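You operate a simulated robot arm through the tools that you are given. There is no shell and no other tool.

The job below is to be done with a simulated two-armed robot. You get a single attempt, and the scene is never put back.

## Task
Set the pump's pressure in the green, switch off and bleed it down.
Fine: turn the black knob while the pump runs and leave it there; wait for nought; shut the bleed lever again. Where these are worked on the way, their far stop is far enough and under half their travel is too little: bleed lever.

The check looks at the end state, three seconds after you hand in, the way a careful person would. Anything else that was tipped, shoved, dropped, spilled or broken makes it a failure.

## Robot
Two 7-joint arms with two-finger parallel grippers on one trunk that stands fixed in place. Base frame: the origin is at the foot of the trunk, x ahead of it, y to its left, z up. Lengths are in m, angles in degrees, forces in N, time in s.
The left shoulder is at [0.07, 0.187, 1.34], the right one opposite. With the tool pointing down near the work surface each hand reaches from about 0.18 to 0.78 m from the base axis, measured 20 degrees to its own side. Payload 3.91 kg a hand.
The tool frame of a hand sits at the grasp point between the pads (the TCP): z along the fingers, y along the line on which they close. The tips reach 0.03 m beyond it. Largest opening 0.11 m; finger width 0.02, thickness 0.01; the body of the gripper, 0.048 by 0.112 m, starts 0.055 m behind the TCP.
Orientation is that of the tool frame in the base frame, as a unit quaternion [w, x, y, z]. With the fingers straight down and closing along the base's y, the tool's x points along the base's -x, its y along +y and its z along -z.

## Interface
- The arms move only by the tool step_arm. It takes "left_steps", "right_steps" or both (then of equal length, played together; a hand with none holds still); each is a list of rows, each a list of 7 numbers: the shift along the base's x, y, z in m, then the turn, a rotation vector about the base's x, y, z in degrees, then the closure, from 0 (fully open) to 1 (shut). In form: [[x, y, z, ax, ay, az, jaw], ...]. A call has 1 to 20 rows; each row is the pose to reach, as a shift and turn from the pose commanded when the call began. A row lasts 0.2 s, in which the tool goes at most 0.05 m and 8.6 degrees; a call with a longer step from one row to the next is refused whole, and so is a gripper value outside its range. Where a pose cannot be reached the arm comes as near as it can. A force on the tool above 90 N (or 10 N above the force at the start of the call, whichever is more), or a blocked arm, ends the call early, and 0.2 s more pass. Each finger travels about 0.072 m/s and halts on what it meets, pressing with about 38 N; the grip force reading is that of the motor and also rises with nothing between the fingers. The clock runs only during rows and for 0.2 s after the last one: add rows that repeat a pose to give the fingers time. It gives the time, the measured TCP pose, the force on the tool (base axes), the opening and the grip force at its end, in the units of the frame above (readings bear some noise), with the torque about the TCP (base axes, N m) and any sound that the robot's microphone picked up, and new pictures: "show" is both (left out), scene, wrist or none (wrist: the cameras of the hands that moved).
- Cameras (640 x 400 px; columns grow to the right, rows downward): "scene" is now at [0.1215, -0.0484, 1.5644]; the picture's right is [-0.57, -0.82, -0.00], its down [-0.51, 0.35, -0.79] and it looks along [0.65, -0.45, -0.62] (base axes); focal length 283 px, centre (320, 200). "left" rides on the left gripper at [0.072, -0.017, -0.103] in its tool frame; the picture's right is [0.23, 0.97, 0.00], its down [-0.76, 0.18, -0.62] and it looks along [-0.61, 0.14, 0.78] (tool axes); focal length 222 px, centre (320, 200). "right" rides on the right gripper at [0.072, 0.017, -0.103] in its tool frame; the picture's right is [-0.23, 0.97, 0.00], its down [-0.76, -0.18, -0.62] and it looks along [-0.61, -0.14, 0.78] (tool axes); focal length 222 px, centre (320, 200). There is no depth. A picture from a camera that has moved, and an enlarged one, comes with that camera's place and axes in the base frame and with its lens.
- lift_body(by): slides the trunk up (or, below 0, down) by that many m; the arms and the scene camera ride with it, the base frame stays. It gives what a move gives, with no picture.
- pan_tilt(pan, tilt): turns the head with the scene camera to pan (to the left, within 86 degrees either way) and tilt (down, from -29 to 69), counted from straight ahead of the robot. It gives what a move gives, and a new picture of the scene camera.
- inspect(camera, box): a new picture of the part [left, top, right, bottom] of that camera's present view, enlarged. The clock stands still meanwhile.
- sign_off(): hands the job in; it is judged then, once.

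Nothing tells you positions but the pictures and the camera data. Unless the task says otherwise, let go and move clear before handing in.

The tools are called after "Call:" as name(argument=value, ...) on one line, values as JSON. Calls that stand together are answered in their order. step_arm: Moves the arms, as the interface text tells. Its arguments: {"type":"object","properties":{"left_steps":{"type":"array","items":{"type":"array","items":{"type":"number"}}},"right_steps":{"type":"array","items":{"type":"array","items":{"type":"number"}}},"show":{"type":"string","enum":["both","scene","wrist","none"]}},"required":[]} The other tools are called the same way: lift_body (by) moves the trunk up or down; pan_tilt (pan, tilt) turns the head that bears the scene camera; inspect (camera, box) takes an enlarged picture of a part of a camera's view; sign_off () hands the job in.

At the start:

```text
clock: 0.0
left_eef_pos: [0.3805, -0.0704, 1.2847]
left_ee_rot: [0.0, 0.0, 1.0, 0.0]
left_contact_force: [0.3, -0.1, 0.6]
left_ft_torque: [0.02, -0.01, 0.04]
left_width: 0.1102
left_gripper_force: 0.0
right_eef_pos: [0.2951, -0.4521, 1.3788]
right_ee_rot: [0.0, 0.0, 1.0, 0.0]
right_contact_force: [0.0, 0.3, -0.7]
right_ft_torque: [-0.03, 0.01, 0.0]
right_width: 0.1099
right_gripper_force: 0.2
trunk travel left (down, up): [-0.85, 0.09]
head pan, tilt (commanded): [-34.8, 38.1]
```

scene: 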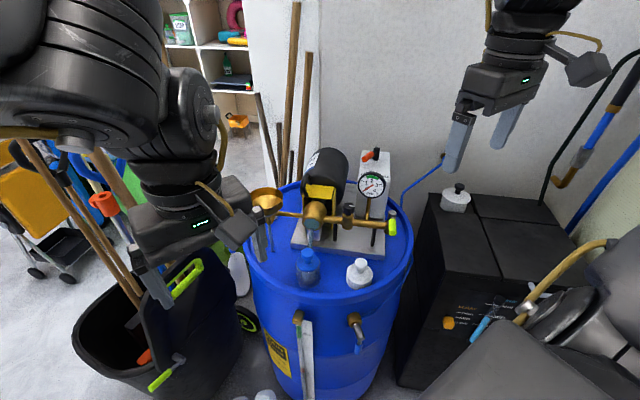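
right: 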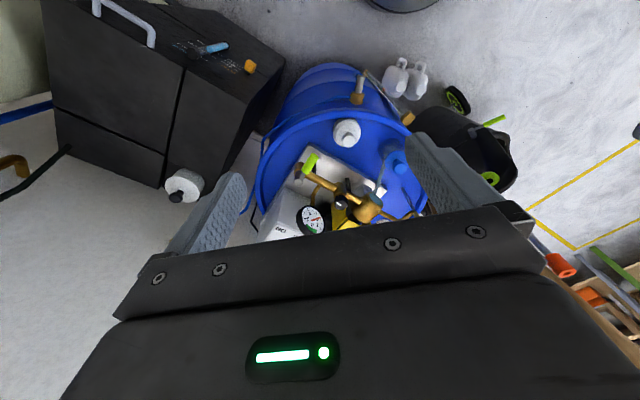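
left: 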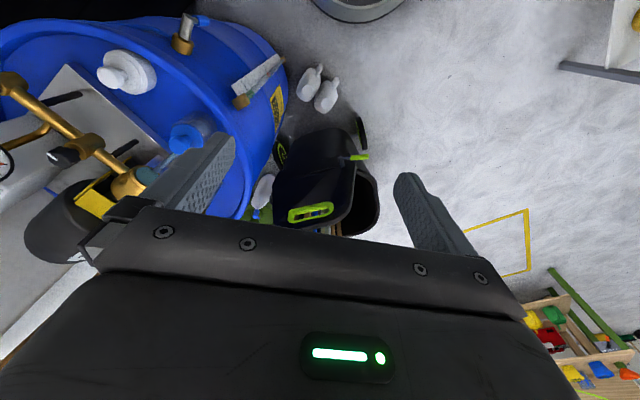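

I see a small pump unit on top of a blue drum: a gauge, a black motor, brass pipework, a yellow-green tipped lever at one end, and an orange switch on a grey box. I'll look at it enlarged before planning any move.

Call:
inspect(camera="scene", box=[240, 130, 420, 260])

Call:
inspect(camera="right", box=[240, 100, 440, 240])

Call:
inspect(camera="scene", box=[340, 140, 410, 250])

Call:
inspect(camera="left", box=[0, 40, 240, 270])

```text
3.08 times, centred on (330, 195) of scene
camera zoom: at [0.1215, -0.0484, 1.5644], right [-0.57, -0.82, 0.0], down [-0.51, 0.35, -0.79], along [0.65, -0.45, -0.62], focal length 872 px, centre (289, 215)
```

zoom: 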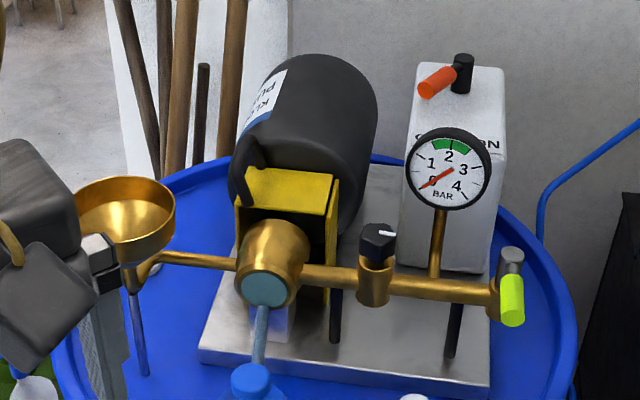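

```text
2.86 times, centred on (340, 170) of right
camera zoom: at [0.2219, -0.4338, 1.4823], right [0.23, 0.97, 0.0], down [0.76, -0.18, 0.62], along [0.61, -0.14, -0.78], focal length 635 px, centre (263, 286)
```

zoom: 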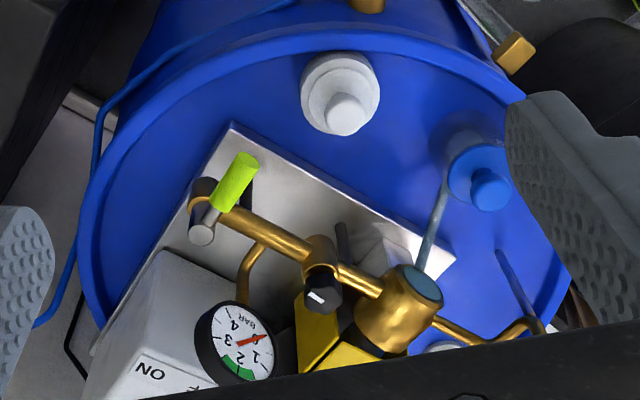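

```text
3.64 times, centred on (375, 195) of scene
camera zoom: at [0.1215, -0.0484, 1.5644], right [-0.57, -0.82, 0.0], down [-0.51, 0.35, -0.79], along [0.65, -0.45, -0.62], focal length 1030 px, centre (120, 218)
```

zoom: 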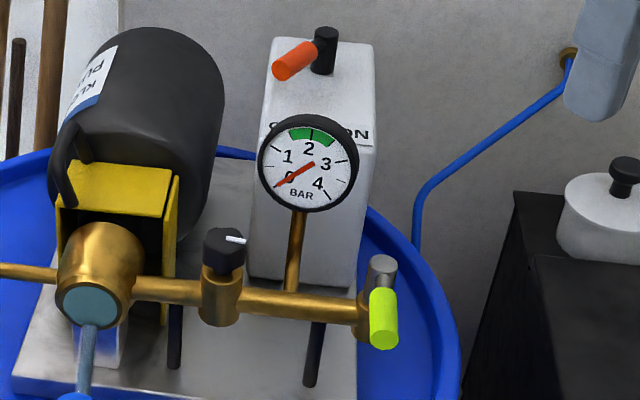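

```text
1.74 times, centred on (120, 155) of left
camera zoom: at [0.3095, -0.0874, 1.3878], right [-0.23, 0.97, 0.0], down [0.76, 0.18, 0.62], along [0.61, 0.14, -0.78], focal length 386 px, centre (668, 278)
```

zoom: 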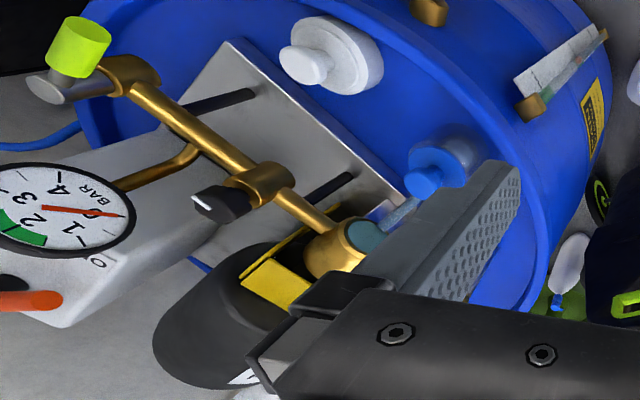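

I place the knob near (0.575, -0.46, 1.055), the gauge near (0.565, -0.53, 1.11) and the bleed lever near (0.46, -0.51, 1.05). The orange switch on the grey box is still uncertain. I'll zoom in more to read the labels and see how the handles are built.

Call:
inspect(camera="scene", box=[350, 140, 400, 180])

Call:
inspect(camera="scene", box=[330, 190, 410, 250])

Call:
inspect(camera="right", box=[250, 140, 370, 240])

Call:
inspect(camera="left", box=[0, 60, 120, 240])

```text
10.00 times, centred on (375, 160) of scene
camera zoom: at [0.1215, -0.0484, 1.5644], right [-0.57, -0.82, 0.0], down [-0.51, 0.35, -0.79], along [0.65, -0.45, -0.62], focal length 2834 px, centre (-230, 600)
```

zoom: 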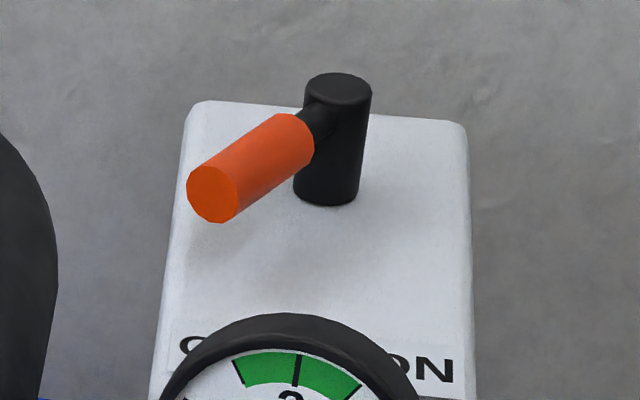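

```text
6.67 times, centred on (370, 220) of scene
camera zoom: at [0.1215, -0.0484, 1.5644], right [-0.57, -0.82, 0.0], down [-0.51, 0.35, -0.79], along [0.65, -0.45, -0.62], focal length 1889 px, centre (-13, 67)
```

zoom: 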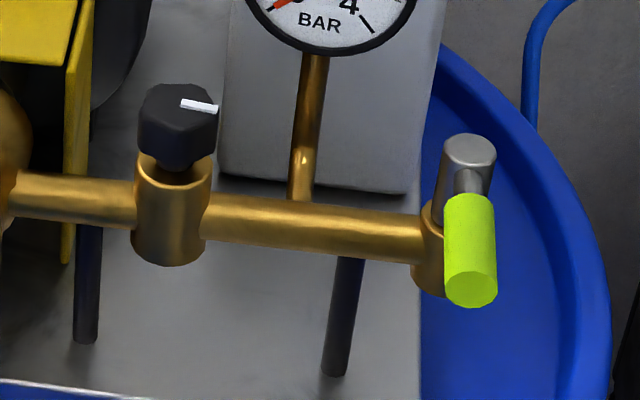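

```text
4.00 times, centred on (310, 190) of right
camera zoom: at [0.2219, -0.4338, 1.4823], right [0.23, 0.97, 0.0], down [0.76, -0.18, 0.62], along [0.61, -0.14, -0.78], focal length 888 px, centre (360, 240)
```

zoom: 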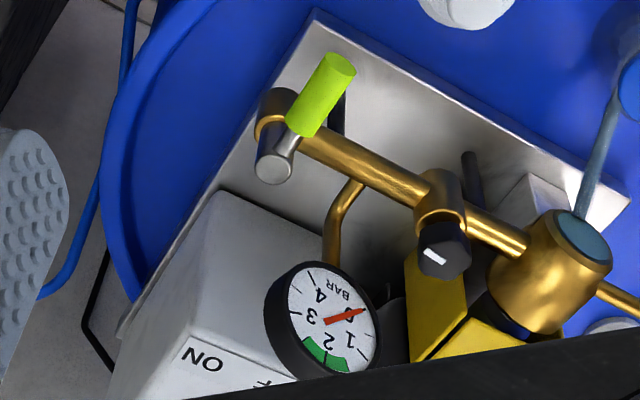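

```text
2.22 times, centred on (60, 150) of left
camera zoom: at [0.3095, -0.0874, 1.3878], right [-0.23, 0.97, 0.0], down [0.76, 0.18, 0.62], along [0.61, 0.14, -0.78], focal length 494 px, centre (898, 311)
```

zoom: 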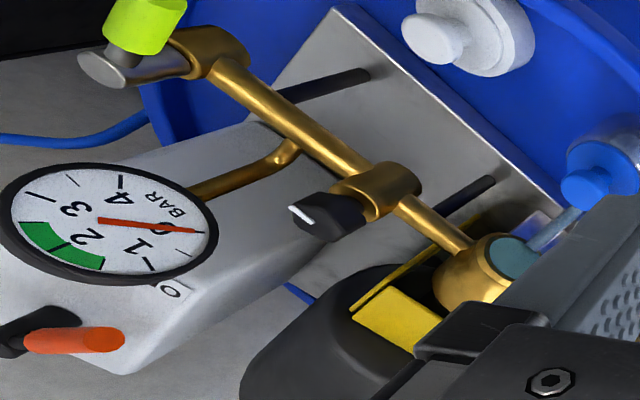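

The switch and the bleed lever are both vertical stems with a horizontal handle. The switch stem stands on the box top near (0.71, -0.69, 1.08–1.12) and its handle points toward OFF. I'll move the right hand with closed fingers to a hover in front of it, high and clear, turning it 90° so its camera is kept away from the gauge.

Call:
step_arm(right_steps=[[0.025, -0.008, 0.0, 0, 0, 7.5, 1], [0.05, -0.016, 0.0, 0, 0, 15, 1], [0.075, -0.025, 0.0, 0, 0, 22.5, 1], [0.1, -0.033, 0.0, 0, 0, 30, 1], [0.125, -0.041, 0.0, 0, 0, 37.5, 1], [0.15, -0.049, 0.0, 0, 0, 45, 1], [0.175, -0.057, -0.005, 0, 0, 52.5, 1], [0.2, -0.065, -0.01, 0, 0, 60, 1], [0.225, -0.074, -0.015, 0, 0, 67.5, 1], [0.25, -0.082, -0.02, 0, 0, 75, 1], [0.275, -0.09, -0.025, 0, 0, 82.5, 1], [0.3, -0.098, -0.03, 0, 0, 90, 1], [0.3, -0.098, -0.03, 0, 0, 90, 1]], show="both")

```text
clock: 2.8
left_eef_pos: [0.3811, -0.0689, 1.2843]
left_ee_rot: [0.0, 0.0, 1.0, 0.0]
left_contact_force: [-0.2, 0.1, 0.9]
left_ft_torque: [-0.04, -0.01, -0.04]
left_width: 0.11
left_gripper_force: 0.0
right_eef_pos: [0.5511, -0.5501, 1.3201]
right_ee_rot: [0.0, 0.708, -0.706, 0.0]
right_contact_force: [-0.4, -0.5, -0.2]
right_ft_torque: [0.04, 0.01, 0.02]
right_width: 0.0003
right_gripper_force: 37.8
right hand out of reach, approached as far as the arm can: row 9, 10, 11, 12, 13
trunk travel left (down, up): [-0.85, 0.09]
head pan, tilt (commanded): [-34.8, 38.1]
camera scene: at [0.122, -0.047, 1.5644], right [-0.57, -0.82, 0.0], down [-0.51, 0.35, -0.79], along [0.65, -0.45, -0.62], focal length 283 px, centre (320, 200)
camera right: at [0.5327, -0.6208, 1.4237], right [-0.97, 0.23, 0.0], down [0.18, 0.76, 0.62], along [0.14, 0.61, -0.78], focal length 222 px, centre (320, 200)
```

scene: 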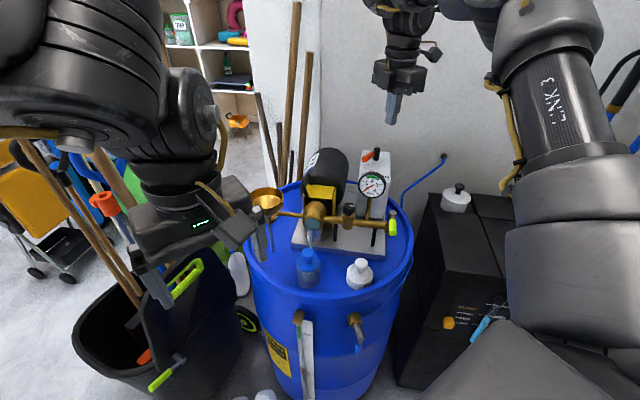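
right: 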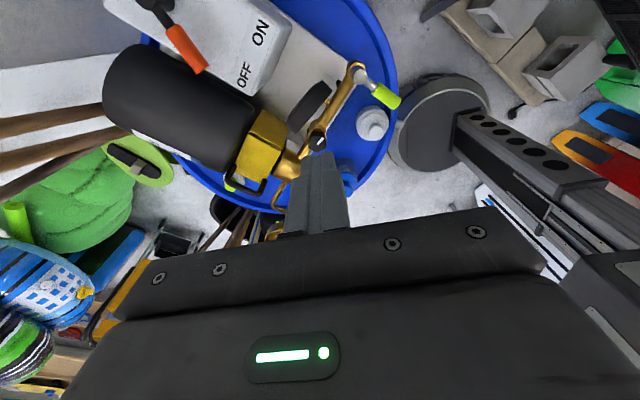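

The hand got to (0.551, -0.550, 1.320), the edge of reach with the tool pointing down. From there the wrist camera shows the switch handle on the OFF side and the ON/OFF labels. I'll zoom in to refine those positions before tilting the hand forward.

Call:
inspect(camera="right", box=[120, 0, 300, 112])

Call:
inspect(camera="right", box=[260, 40, 430, 160])

Call:
inspect(camera="scene", box=[290, 130, 410, 250])

```text
3.56 times, centred on (210, 56) of right
camera zoom: at [0.5327, -0.6208, 1.4237], right [-0.97, 0.23, 0.0], down [0.18, 0.76, 0.62], along [0.14, 0.61, -0.78], focal length 790 px, centre (711, 712)
```

zoom: 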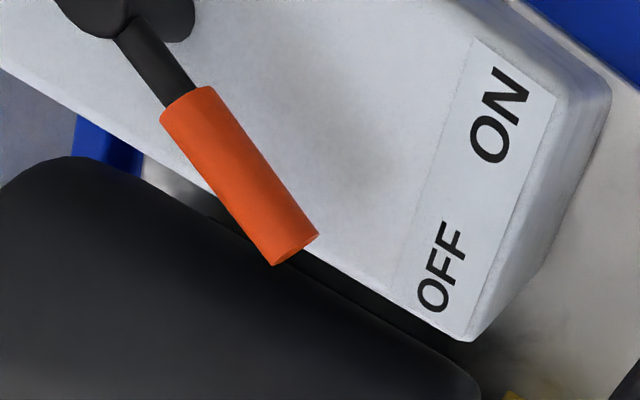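

```text
3.33 times, centred on (345, 100) of right
camera zoom: at [0.5327, -0.6208, 1.4237], right [-0.97, 0.23, 0.0], down [0.18, 0.76, 0.62], along [0.14, 0.61, -0.78], focal length 740 px, centre (237, 533)
```

zoom: 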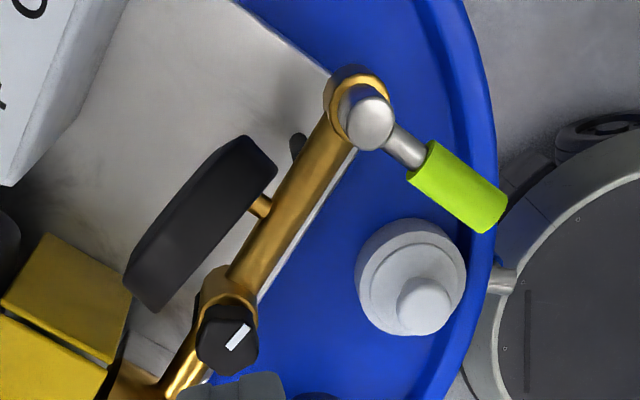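

```text
3.33 times, centred on (350, 190) of scene
camera zoom: at [0.122, -0.047, 1.5644], right [-0.57, -0.82, 0.0], down [-0.51, 0.35, -0.79], along [0.65, -0.45, -0.62], focal length 945 px, centre (220, 233)
```

zoom: 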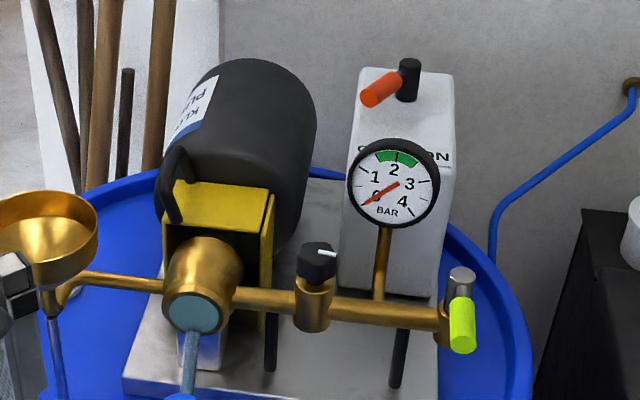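

From two views the switch handle runs from about (0.695, -0.653) to (0.682, -0.608) at z≈1.115, with its stem at (0.702, -0.677). The ON side is toward the robot. I'll turn the wrist a further 37° and back off a little, then tilt the fingers forward to reach behind the handle.

Call:
step_arm(right_steps=[[-0.01, 0.006, -0.004, 0, 0, 7.4, 1], [-0.02, 0.012, -0.008, 0, 0, 14.8, 1], [-0.03, 0.018, -0.012, 0, 0, 22.2, 1], [-0.04, 0.024, -0.016, 0, 0, 29.6, 1], [-0.05, 0.03, -0.02, 0, 0, 37, 1], [-0.05, 0.03, -0.02, 0, 0, 37, 1]], show="scene")

```text
clock: 4.2
left_eef_pos: [0.3804, -0.0709, 1.2856]
left_ee_rot: [0.0, 0.0, 1.0, 0.0]
left_contact_force: [-0.7, 0.0, 0.0]
left_ft_torque: [0.0, 0.01, -0.01]
left_width: 0.1103
left_gripper_force: 0.0
right_eef_pos: [0.5003, -0.5182, 1.2988]
right_ee_rot: [0.0, 0.895, -0.445, -0.001]
right_contact_force: [0.9, -0.1, 0.3]
right_ft_torque: [-0.01, 0.02, 0.0]
right_width: 0.0
right_gripper_force: 38.1
trunk travel left (down, up): [-0.85, 0.09]
head pan, tilt (commanded): [-34.8, 38.1]
camera scene: at [0.122, -0.0482, 1.5643], right [-0.57, -0.82, 0.0], down [-0.51, 0.35, -0.79], along [0.65, -0.45, -0.62], focal length 283 px, centre (320, 200)
```

scene: 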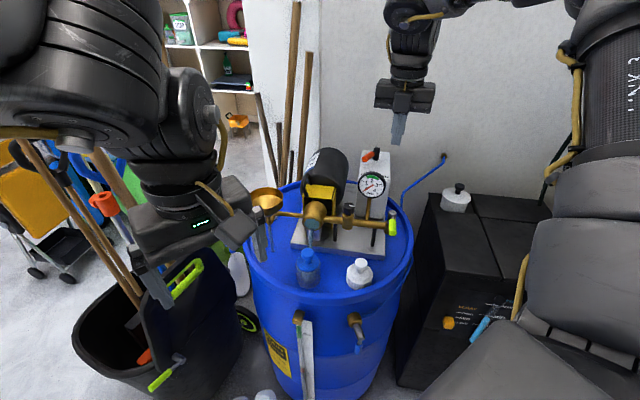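

Shifts count from the pose actually reached, so the hand is now at (0.500, -0.518, 1.299), yawed 127°. Next I tilt 45° forward and move to a hover just outside and above the far side of the orange handle, at about (0.687, -0.573, 1.20).

Call:
step_arm(right_steps=[[0.022, -0.007, 0.0, -4.5, -3.4, 0, 1], [0.045, -0.014, 0.0, -9, -6.75, 0, 1], [0.07, -0.021, -0.005, -13.5, -10.1, 0, 1], [0.095, -0.028, -0.015, -18, -13.5, 0, 1], [0.12, -0.035, -0.03, -22.5, -16.9, 0, 1], [0.145, -0.042, -0.05, -27, -20.25, 0, 1], [0.167, -0.049, -0.075, -31.5, -23.6, 0, 1], [0.187, -0.055, -0.1, -36, -27, 0, 1], [0.187, -0.055, -0.1, -36, -27, 0, 1]], show="both")

```text
clock: 6.2
left_eef_pos: [0.3799, -0.0697, 1.2847]
left_ee_rot: [-0.001, 0.0, 1.0, 0.001]
left_contact_force: [0.6, 0.3, 0.1]
left_ft_torque: [-0.01, -0.01, -0.02]
left_width: 0.1101
left_gripper_force: 0.0
right_eef_pos: [0.6855, -0.5759, 1.1972]
right_ee_rot: [0.171, 0.827, -0.412, 0.342]
right_contact_force: [-0.8, -0.7, -0.1]
right_ft_torque: [0.01, 0.02, 0.01]
right_width: 0.0001
right_gripper_force: 37.8
trunk travel left (down, up): [-0.85, 0.09]
head pan, tilt (commanded): [-34.8, 38.1]
camera scene: at [0.1208, -0.0481, 1.5645], right [-0.57, -0.82, 0.0], down [-0.51, 0.35, -0.79], along [0.65, -0.45, -0.62], focal length 283 px, centre (320, 200)
camera right: at [0.6571, -0.5676, 1.3219], right [-0.87, -0.46, -0.16], down [-0.45, 0.89, -0.1], along [0.19, -0.02, -0.98], focal length 222 px, centre (320, 200)
```

scene: 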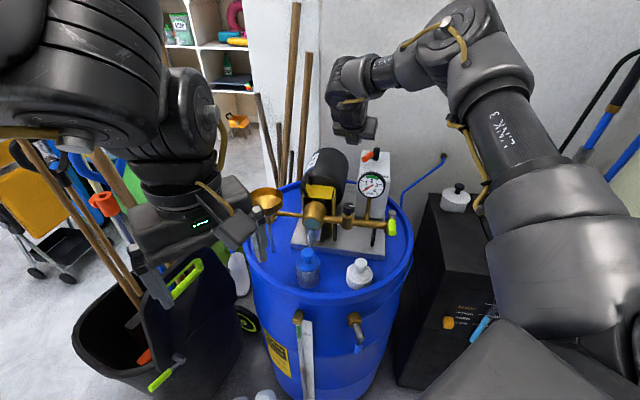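
right: 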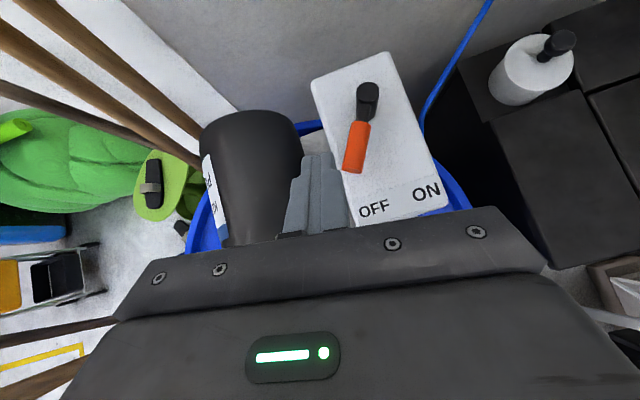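

The hover is reached with nothing touched. The wrist camera now looks almost straight down on the switch, and the closed fingers sit just left of the handle in that view, which is the far side. I'll zoom for exact positions.

Call:
inspect(camera="right", box=[270, 40, 470, 240])

Call:
inspect(camera="scene", box=[310, 90, 410, 200])

Call:
inspect(camera="left", box=[0, 60, 120, 240])

```text
2.00 times, centred on (370, 140) of right
camera zoom: at [0.6571, -0.5676, 1.3219], right [-0.87, -0.46, -0.16], down [-0.45, 0.89, -0.1], along [0.19, -0.02, -0.98], focal length 444 px, centre (220, 320)
```

zoom: 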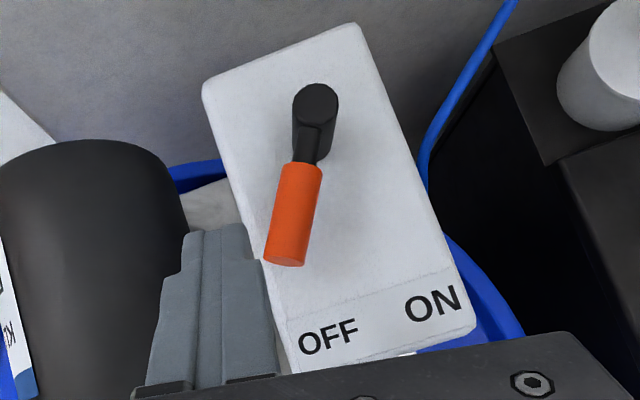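

```text
3.64 times, centred on (360, 145) of scene
camera zoom: at [0.1208, -0.0481, 1.5645], right [-0.57, -0.82, 0.0], down [-0.51, 0.35, -0.79], along [0.65, -0.45, -0.62], focal length 1030 px, centre (174, 400)
```

zoom: 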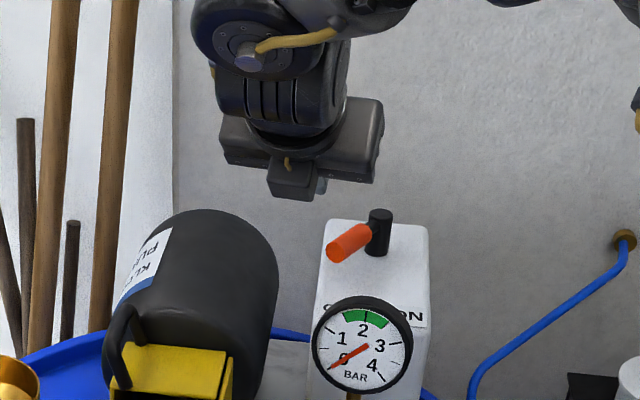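

```text
2.22 times, centred on (60, 150) of left
camera zoom: at [0.3089, -0.0872, 1.388], right [-0.23, 0.97, 0.0], down [0.76, 0.18, 0.62], along [0.61, 0.14, -0.78], focal length 494 px, centre (898, 311)
```

zoom: 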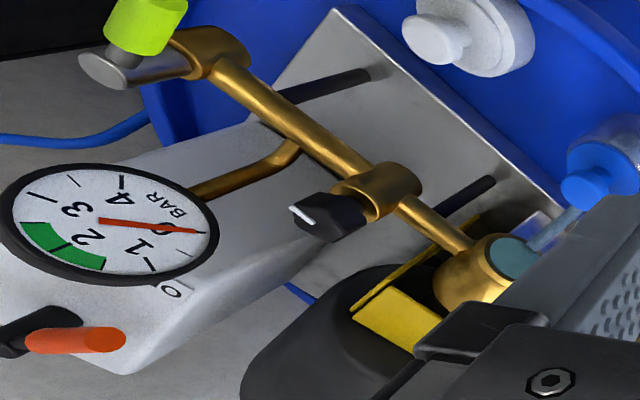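

The switch stem is at (0.701, -0.680) and the handle axis is at about 105° in plan, with its tip at radius 0.072. I'll lower the closed fingers along their own axis to the far side of the handle, leaving about a centimetre clear.

Call:
step_arm(right_steps=[[0.009, -0.012, -0.021, 0, 0, 0, 1], [0.018, -0.024, -0.042, 0, 0, 0, 1], [0.027, -0.036, -0.063, 0, 0, 0, 1], [0.0366, -0.0486, -0.085, 0, 0, 0, 1], [0.0366, -0.0486, -0.085, 0, 0, 0, 1]], show="both")

```text
clock: 7.4
left_eef_pos: [0.3807, -0.0707, 1.2853]
left_ee_rot: [0.0, 0.0, 1.0, 0.001]
left_contact_force: [0.2, -1.0, 0.8]
left_ft_torque: [0.02, 0.03, 0.01]
left_width: 0.1099
left_gripper_force: 0.1
right_eef_pos: [0.6907, -0.6217, 1.1303]
right_ee_rot: [0.171, 0.827, -0.412, 0.342]
right_contact_force: [1.1, -0.6, -0.5]
right_ft_torque: [0.02, -0.01, 0.03]
right_width: 0.0
right_gripper_force: 37.5
right hand out of reach, approached as far as the arm can: row 3, 4, 5
trunk travel left (down, up): [-0.85, 0.09]
head pan, tilt (commanded): [-34.8, 38.1]
camera scene: at [0.1225, -0.0494, 1.5642], right [-0.57, -0.82, 0.0], down [-0.51, 0.35, -0.79], along [0.65, -0.45, -0.62], focal length 283 px, centre (320, 200)
camera right: at [0.6636, -0.6134, 1.2556], right [-0.88, -0.46, -0.16], down [-0.45, 0.89, -0.1], along [0.19, -0.01, -0.98], focal length 222 px, centre (320, 200)
```

scene: 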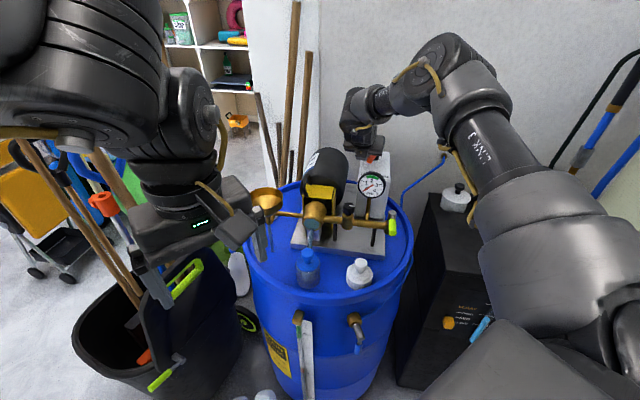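
right: 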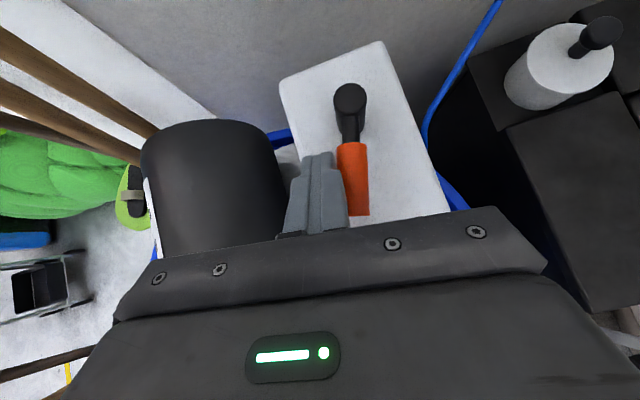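

The hand stopped just short, since reach runs out at (0.691, -0.622, 1.130), and nothing was touched. Straddling the handle from its tip end needs less reach, so I'll back up, turn the wrist 10° more, open the fingers to about 6 cm, and hover in line with the handle.

Call:
step_arm(right_steps=[[-0.013, 0.017, 0.021, 0, 0, 0, 1], [-0.025, 0.034, 0.042, 0, 0, 0, 1], [-0.03, 0.04, 0.055, -0.9, -1.0, 3.3, 0.4545], [-0.045, 0.04, 0.055, -1.8, -1.9, 6.6, 0.4545], [-0.0522, 0.0377, 0.05, -2.7, -2.9, 9.9, 0.4545], [-0.0522, 0.0377, 0.05, -2.7, -2.9, 9.9, 0.4545]], show="both")

```text
clock: 8.8
left_eef_pos: [0.3815, -0.0699, 1.2842]
left_ee_rot: [0.0, 0.0, 1.0, 0.0]
left_contact_force: [1.0, 0.0, -0.2]
left_ft_torque: [-0.02, -0.01, 0.0]
left_width: 0.11
left_gripper_force: 0.1
right_eef_pos: [0.641, -0.5823, 1.1817]
right_ee_rot: [0.151, 0.846, -0.336, 0.385]
right_contact_force: [1.0, -0.3, -0.2]
right_ft_torque: [0.0, 0.01, 0.03]
right_width: 0.06
right_gripper_force: 0.0
trunk travel left (down, up): [-0.85, 0.09]
head pan, tilt (commanded): [-34.8, 38.1]
camera scene: at [0.1225, -0.0481, 1.5643], right [-0.57, -0.82, 0.0], down [-0.51, 0.35, -0.79], along [0.65, -0.45, -0.62], focal length 283 px, centre (320, 200)
camera right: at [0.6053, -0.5742, 1.3048], right [-0.77, -0.61, -0.18], down [-0.59, 0.79, -0.16], along [0.24, -0.02, -0.97], focal length 222 px, centre (320, 200)
```

scene: 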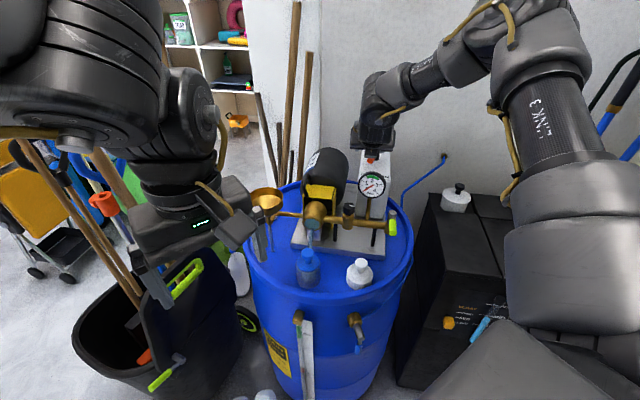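
right: 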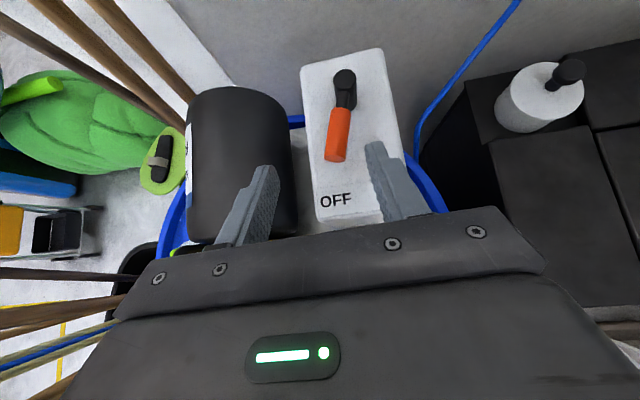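

The open fingers now line up on either side of the orange handle. I'll lower along the tool axis until the handle lies between them.

Call:
step_arm(right_steps=[[0.0075, -0.0105, -0.0137, 0, 0, 0, 0.4545], [0.017, -0.0195, -0.0275, 0, 0, 0, 0.4545], [0.0268, -0.0288, -0.0412, 0, 0, 0, 0.4545], [0.0365, -0.0382, -0.055, 0, 0, 0, 0.4545], [0.0463, -0.0475, -0.0687, 0, 0, 0, 0.4545], [0.0463, -0.0475, -0.0687, 0, 0, 0, 0.4545]], show="wrist")

```text
clock: 10.2
left_eef_pos: [0.3801, -0.0699, 1.2851]
left_ee_rot: [0.0, 0.0, 1.0, 0.0]
left_contact_force: [0.1, 0.0, 0.0]
left_ft_torque: [-0.02, 0.03, 0.05]
left_width: 0.1098
left_gripper_force: 0.1
right_eef_pos: [0.6859, -0.6293, 1.1133]
right_ee_rot: [0.15, 0.846, -0.335, 0.385]
right_contact_force: [-0.2, -0.5, -0.6]
right_ft_torque: [-0.04, -0.01, 0.03]
right_width: 0.0599
right_gripper_force: 0.1
trunk travel left (down, up): [-0.85, 0.09]
head pan, tilt (commanded): [-34.8, 38.1]
camera right: at [0.6511, -0.621, 1.2367], right [-0.77, -0.61, -0.18], down [-0.59, 0.79, -0.16], along [0.24, -0.02, -0.97], focal length 222 px, centre (320, 200)
```

right: 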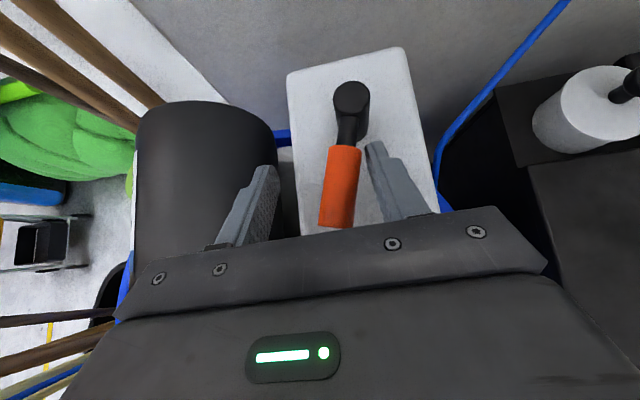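

The handle now lies between the fingers and there's no contact force. I'll sweep it part-way toward ON along its arc, pulling with the far finger, and watch the force and sound.

Call:
step_arm(right_steps=[[-0.0064, -0.0071, 0, 0, 0, 0, 0.4545], [-0.0145, -0.0116, 0, 0, 0, 0, 0.4545], [-0.0225, -0.0161, 0, 0, 0, 0, 0.4545], [-0.031, -0.0235, 0, 0, 0, 0, 0.4545], [-0.039, -0.0307, 0, 0, 0, 0, 0.4545]], show="both")

```text
clock: 11.4
left_eef_pos: [0.3793, -0.0696, 1.2843]
left_ee_rot: [0.0, 0.001, 1.0, -0.001]
left_contact_force: [-0.4, -0.6, 0.0]
left_ft_torque: [-0.03, -0.02, 0.01]
left_width: 0.1101
left_gripper_force: 0.2
right_eef_pos: [0.6472, -0.66, 1.1141]
right_ee_rot: [0.15, 0.846, -0.336, 0.386]
right_contact_force: [0.4, 2.2, 0.1]
right_ft_torque: [0.0, -0.01, 0.04]
right_width: 0.061
right_gripper_force: 0.7
trunk travel left (down, up): [-0.85, 0.09]
head pan, tilt (commanded): [-34.8, 38.1]
camera scene: at [0.1212, -0.0487, 1.5644], right [-0.57, -0.82, 0.0], down [-0.51, 0.35, -0.79], along [0.65, -0.45, -0.62], focal length 283 px, centre (320, 200)
camera right: at [0.6117, -0.652, 1.2364], right [-0.77, -0.61, -0.18], down [-0.59, 0.79, -0.16], along [0.24, -0.02, -0.97], focal length 222 px, centre (320, 200)
```

scene: 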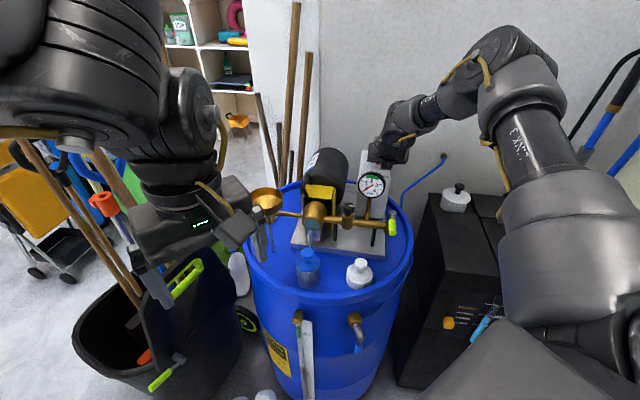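
right: 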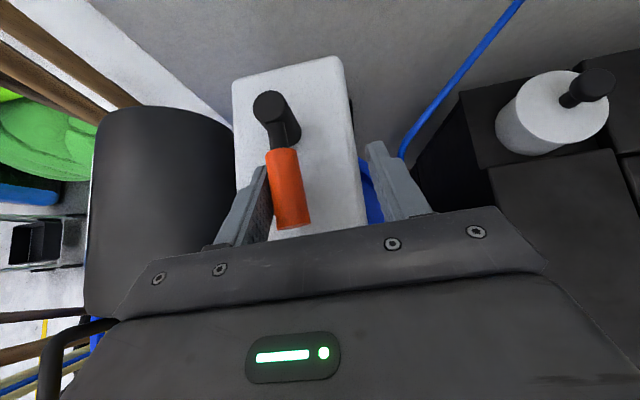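

The handle follows the far finger easily (about 2 N) and is now roughly halfway, near 138°. I'll continue the arc toward ON.

Call:
step_arm(right_steps=[[-0.0025, -0.0042, 0, 0, 0, 0, 0.4545], [-0.0044, -0.0082, 0, 0, 0, 0, 0.4545], [-0.0048, -0.012, 0, 0, 0, 0, 0.4545], [-0.0048, -0.0158, 0, 0, 0, 0, 0.4545]], show="both")

```text
clock: 12.4
left_eef_pos: [0.38, -0.0696, 1.2857]
left_ee_rot: [0.0, 0.0, 1.0, 0.001]
left_contact_force: [-0.1, 0.5, -1.1]
left_ft_torque: [0.02, 0.0, -0.03]
left_width: 0.1101
left_gripper_force: 0.0
right_eef_pos: [0.6439, -0.6745, 1.1134]
right_ee_rot: [0.149, 0.847, -0.334, 0.386]
right_contact_force: [0.3, 5.6, -0.2]
right_ft_torque: [0.07, 0.08, 0.25]
right_width: 0.0622
right_gripper_force: 2.2
trunk travel left (down, up): [-0.85, 0.09]
head pan, tilt (commanded): [-34.8, 38.1]
camera scene: at [0.122, -0.0469, 1.5644], right [-0.57, -0.82, 0.0], down [-0.51, 0.35, -0.79], along [0.65, -0.45, -0.62], focal length 283 px, centre (320, 200)
camera right: at [0.6084, -0.6669, 1.2363], right [-0.77, -0.61, -0.18], down [-0.59, 0.79, -0.16], along [0.24, -0.02, -0.97], focal length 222 px, centre (320, 200)
```

scene: 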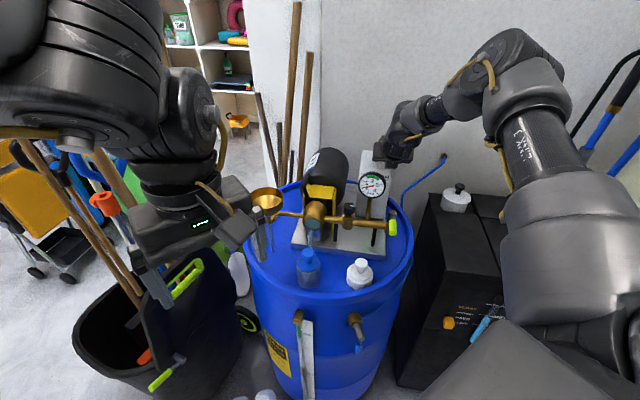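
right: 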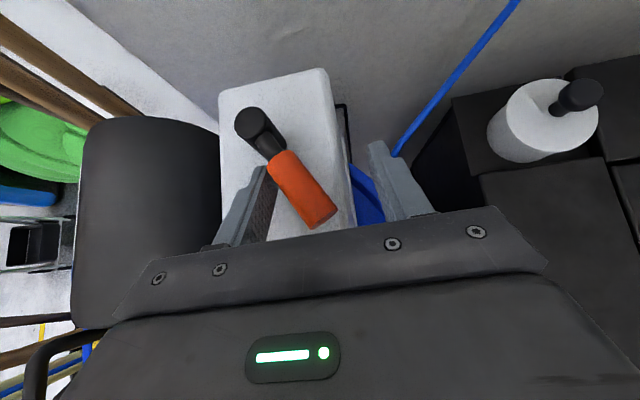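

The handle is near 160° and the force has risen slightly to about 6 N, so the stop may be close. I'll check the gauge before pushing any more.

Call:
inspect(camera="scene", box=[340, 160, 400, 210])

Call:
inspect(camera="right", box=[200, 60, 400, 240])

```text
8.00 times, centred on (370, 185) of scene
camera zoom: at [0.122, -0.0469, 1.5644], right [-0.57, -0.82, 0.0], down [-0.51, 0.35, -0.79], along [0.65, -0.45, -0.62], focal length 2267 px, centre (-80, 320)
```

zoom: 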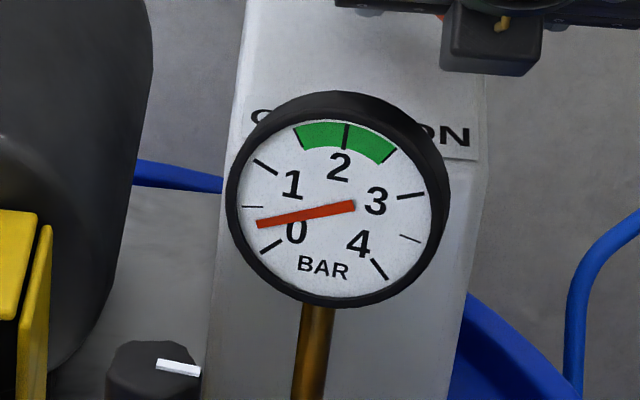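

```text
2.22 times, centred on (300, 150) of right
camera zoom: at [0.6084, -0.6669, 1.2363], right [-0.77, -0.61, -0.18], down [-0.59, 0.79, -0.16], along [0.24, -0.02, -0.97], focal length 494 px, centre (364, 311)
```

zoom: 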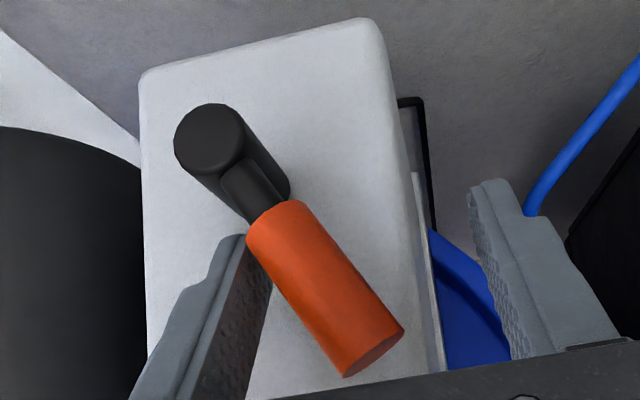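

The needle has lifted to about 0.3 bar, so the pump is running. I'll nudge the handle a few millimetres more to seat it, then look again.

Call:
step_arm(right_steps=[[0.0005, -0.003, 0, 0, 0, 0, 0.4545], [0.001, -0.006, 0, 0, 0, 0, 0.4545]], show="both")

Call:
inspect(camera="scene", box=[340, 160, 400, 210])

```text
clock: 13.0
left_eef_pos: [0.3812, -0.0679, 1.285]
left_ee_rot: [-0.001, 0.0, 1.0, 0.0]
left_contact_force: [0.2, 0.0, 0.0]
left_ft_torque: [-0.02, 0.02, 0.02]
left_width: 0.1103
left_gripper_force: 0.1
right_eef_pos: [0.6459, -0.6796, 1.115]
right_ee_rot: [0.15, 0.846, -0.335, 0.386]
right_contact_force: [5.5, 12.3, -0.8]
right_ft_torque: [0.06, 0.02, 0.33]
right_width: 0.0663
right_gripper_force: 6.3
trunk travel left (down, up): [-0.85, 0.09]
head pan, tilt (commanded): [-34.8, 38.1]
camera scene: at [0.1233, -0.045, 1.5644], right [-0.57, -0.82, 0.0], down [-0.51, 0.35, -0.79], along [0.65, -0.45, -0.62], focal length 283 px, centre (320, 200)
camera right: at [0.6108, -0.6714, 1.2378], right [-0.77, -0.61, -0.18], down [-0.59, 0.79, -0.16], along [0.24, -0.02, -0.97], focal length 222 px, centre (320, 200)
```

scene: 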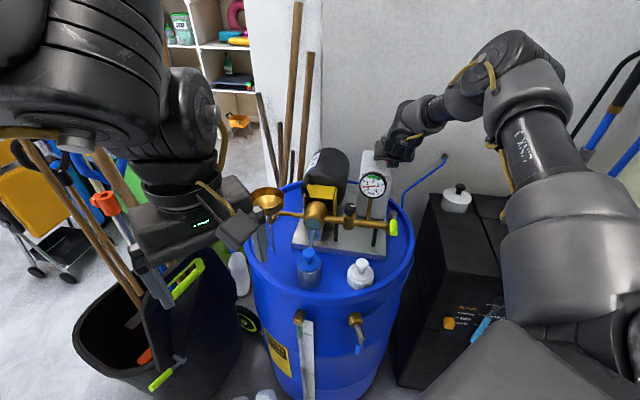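
right: 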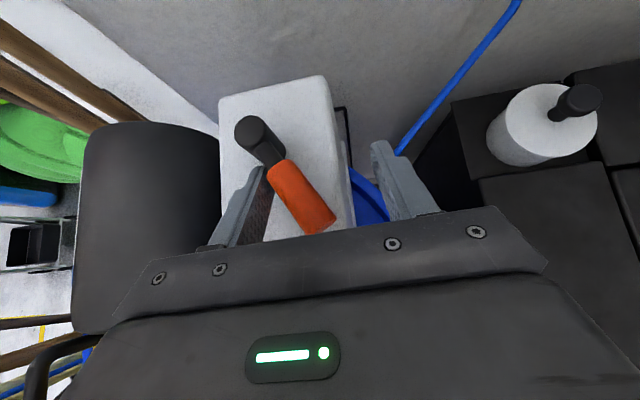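

```text
8.00 times, centred on (370, 185) of scene
camera zoom: at [0.1233, -0.045, 1.5644], right [-0.57, -0.82, 0.0], down [-0.51, 0.35, -0.79], along [0.65, -0.45, -0.62], focal length 2267 px, centre (-80, 320)
```

zoom: 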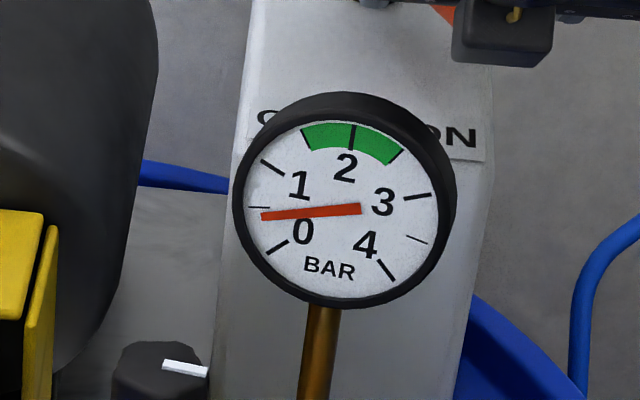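

The force went to 12 N with the handle no longer moving, so it is at its ON stop, and the needle climbs past 0.4. I'll ease off the handle and lift out along the tool axis without dragging it.

Call:
step_arm(right_steps=[[0.003, 0.0045, 0, 0, 0, 0, 0.4545], [0.0055, 0.0075, 0, 0, 0, 0, 0.4545], [-0.0055, 0.0178, 0.0131, 0, 0, 0, 0.4545], [-0.0165, 0.0281, 0.0262, 0, 0, 0, 0.4545], [-0.0275, 0.0384, 0.0394, 0, 0, 0, 0.4545], [-0.0385, 0.0487, 0.0525, 0, 0, 0, 0.4545], [-0.0495, 0.059, 0.0657, 0, 0, 0, 0.4545], [-0.055, 0.059, 0.1, 0, 0, 0, 0.4545]], show="both")

Call:
inspect(camera="scene", box=[340, 140, 410, 210])

```text
clock: 14.8
left_eef_pos: [0.38, -0.0701, 1.2857]
left_ee_rot: [0.0, 0.0, 1.0, 0.0]
left_contact_force: [-0.2, 0.1, -0.5]
left_ft_torque: [0.0, 0.02, -0.02]
left_width: 0.1101
left_gripper_force: 0.1
right_eef_pos: [0.5867, -0.6229, 1.2154]
right_ee_rot: [0.15, 0.846, -0.336, 0.385]
right_contact_force: [-0.1, -0.2, 0.4]
right_ft_torque: [-0.02, 0.02, -0.01]
right_width: 0.0601
right_gripper_force: 0.1
trunk travel left (down, up): [-0.85, 0.09]
head pan, tilt (commanded): [-34.8, 38.1]
camera scene: at [0.1203, -0.0476, 1.5644], right [-0.57, -0.82, 0.0], down [-0.51, 0.35, -0.79], along [0.65, -0.45, -0.62], focal length 283 px, centre (320, 200)
camera right: at [0.5519, -0.6146, 1.3385], right [-0.77, -0.61, -0.18], down [-0.59, 0.79, -0.16], along [0.24, -0.02, -0.97], focal length 222 px, centre (320, 200)
```

scene: 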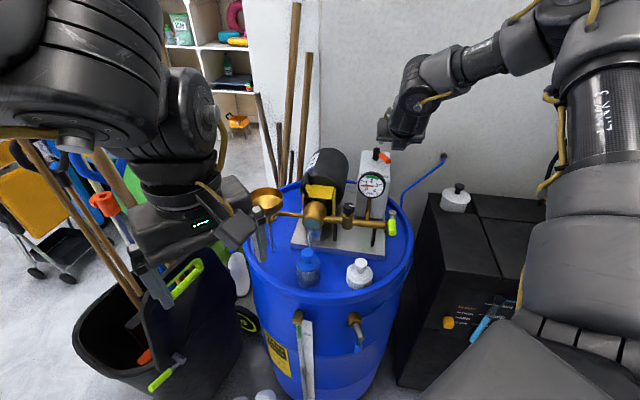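
right: 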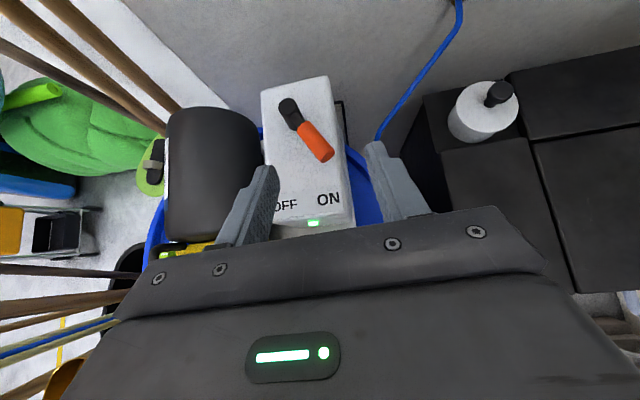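

```text
5.71 times, centred on (375, 175) of scene
camera zoom: at [0.1203, -0.0476, 1.5644], right [-0.57, -0.82, 0.0], down [-0.51, 0.35, -0.79], along [0.65, -0.45, -0.62], focal length 1619 px, centre (6, 343)
```

zoom: 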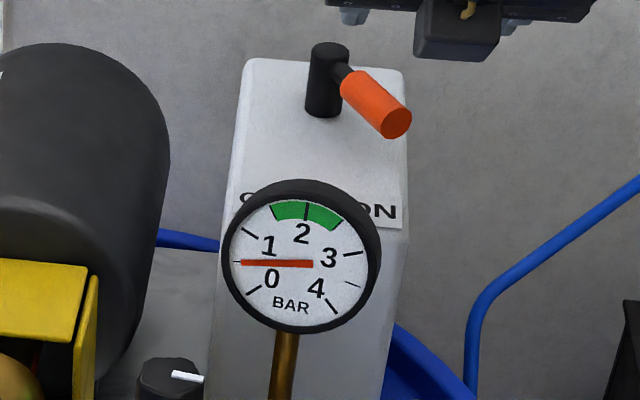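

The switch is at ON, a green pilot light shows, and the gauge is holding near 0.5 bar, so the knob has to come up to about 2. I'll carry the hand over the gauge to a hover above the black knob near (0.574, -0.460), keeping the fingers closing along the pipe and reducing the tilt to 35°.

Call:
step_arm(right_steps=[[0.0, 0.02, 0.03, 1.9, 2.0, 0, 0.4545], [-0.01, 0.06, 0.03, 3.8, 4.1, 0, 0.4545], [-0.02, 0.1, 0.03, 5.8, 6.1, 0, 0.4545], [-0.033, 0.14, 0.02, 7.7, 8.2, 0, 0.4545], [-0.045, 0.175, 0.005, 9.6, 10.2, 0, 0.4545], [-0.0504, 0.1983, -0.025, 9.6, 10.2, 0, 0.4545], [-0.0504, 0.1983, -0.055, 9.6, 10.2, 0, 0.4545], [-0.0504, 0.1983, -0.06, 9.6, 10.2, 0, 0.4545]], show="both")

Call:
inspect(camera="right", box=[220, 60, 440, 240])

Call:
inspect(camera="scene", box=[300, 140, 410, 240])

Call:
inspect(camera="left", box=[0, 60, 120, 240])

```text
clock: 16.6
left_eef_pos: [0.3795, -0.07, 1.2848]
left_ee_rot: [0.0, 0.0, 1.0, 0.0]
left_contact_force: [-0.7, 0.4, 0.3]
left_ft_torque: [-0.02, 0.01, 0.03]
left_width: 0.1099
left_gripper_force: 0.1
right_eef_pos: [0.5387, -0.4252, 1.1549]
right_ee_rot: [0.108, 0.887, -0.352, 0.28]
right_contact_force: [0.5, -0.9, 0.4]
right_ft_torque: [-0.01, 0.03, 0.01]
right_width: 0.06
right_gripper_force: 0.0
trunk travel left (down, up): [-0.85, 0.09]
head pan, tilt (commanded): [-34.8, 38.1]
camera scene: at [0.1206, -0.0477, 1.5645], right [-0.57, -0.82, 0.0], down [-0.51, 0.35, -0.79], along [0.65, -0.45, -0.62], focal length 283 px, centre (320, 200)
camera right: at [0.5253, -0.4369, 1.2807], right [-0.8, -0.58, -0.14], down [-0.59, 0.8, 0.08], along [0.06, 0.14, -0.99], focal length 222 px, centre (320, 200)
```

scene: 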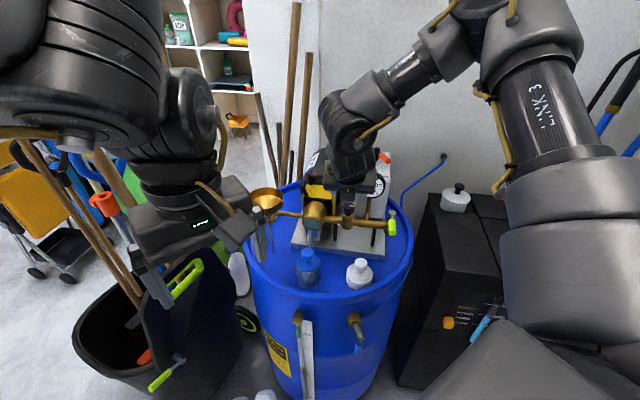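
right: 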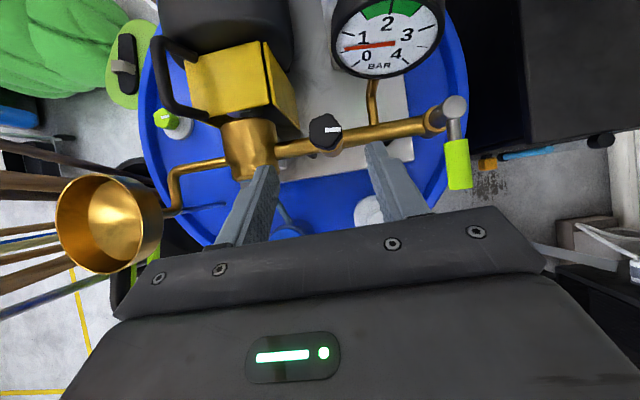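

```text
2.22 times, centred on (330, 150) of right
camera zoom: at [0.5253, -0.4369, 1.2807], right [-0.8, -0.58, -0.14], down [-0.59, 0.8, 0.08], along [0.06, 0.14, -0.99], focal length 494 px, centre (298, 311)
```

zoom: 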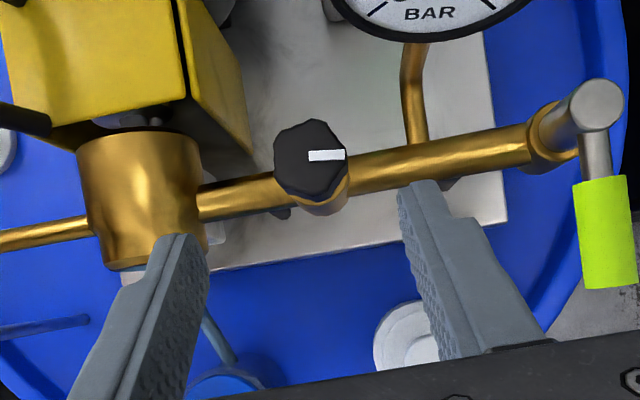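

```text
4.00 times, centred on (355, 190) of scene
camera zoom: at [0.1206, -0.0477, 1.5645], right [-0.57, -0.82, 0.0], down [-0.51, 0.35, -0.79], along [0.65, -0.45, -0.62], focal length 1134 px, centre (180, 240)
```

zoom: 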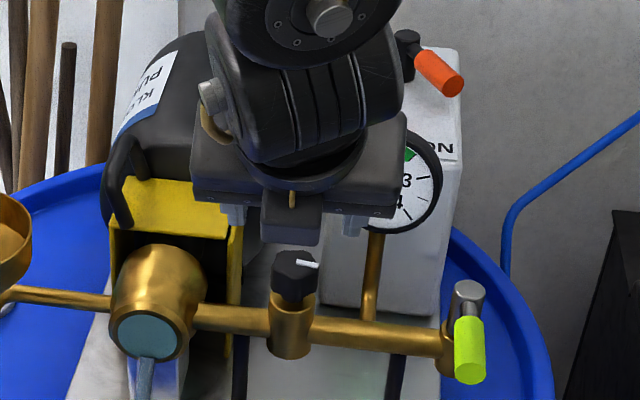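

```text
2.22 times, centred on (60, 150) of left
camera zoom: at [0.3087, -0.0868, 1.3881], right [-0.23, 0.97, 0.0], down [0.76, 0.18, 0.62], along [0.61, 0.14, -0.78], focal length 494 px, centre (898, 311)
```

zoom: 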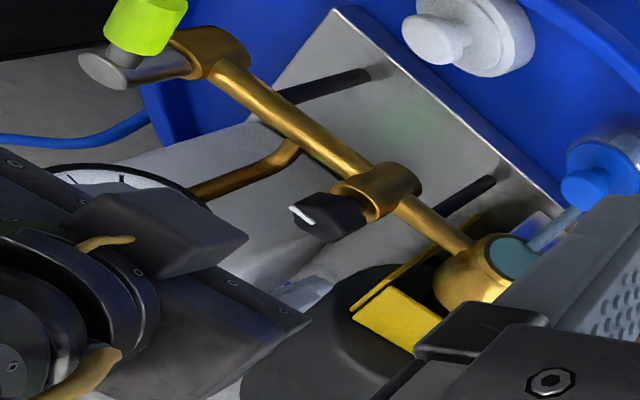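

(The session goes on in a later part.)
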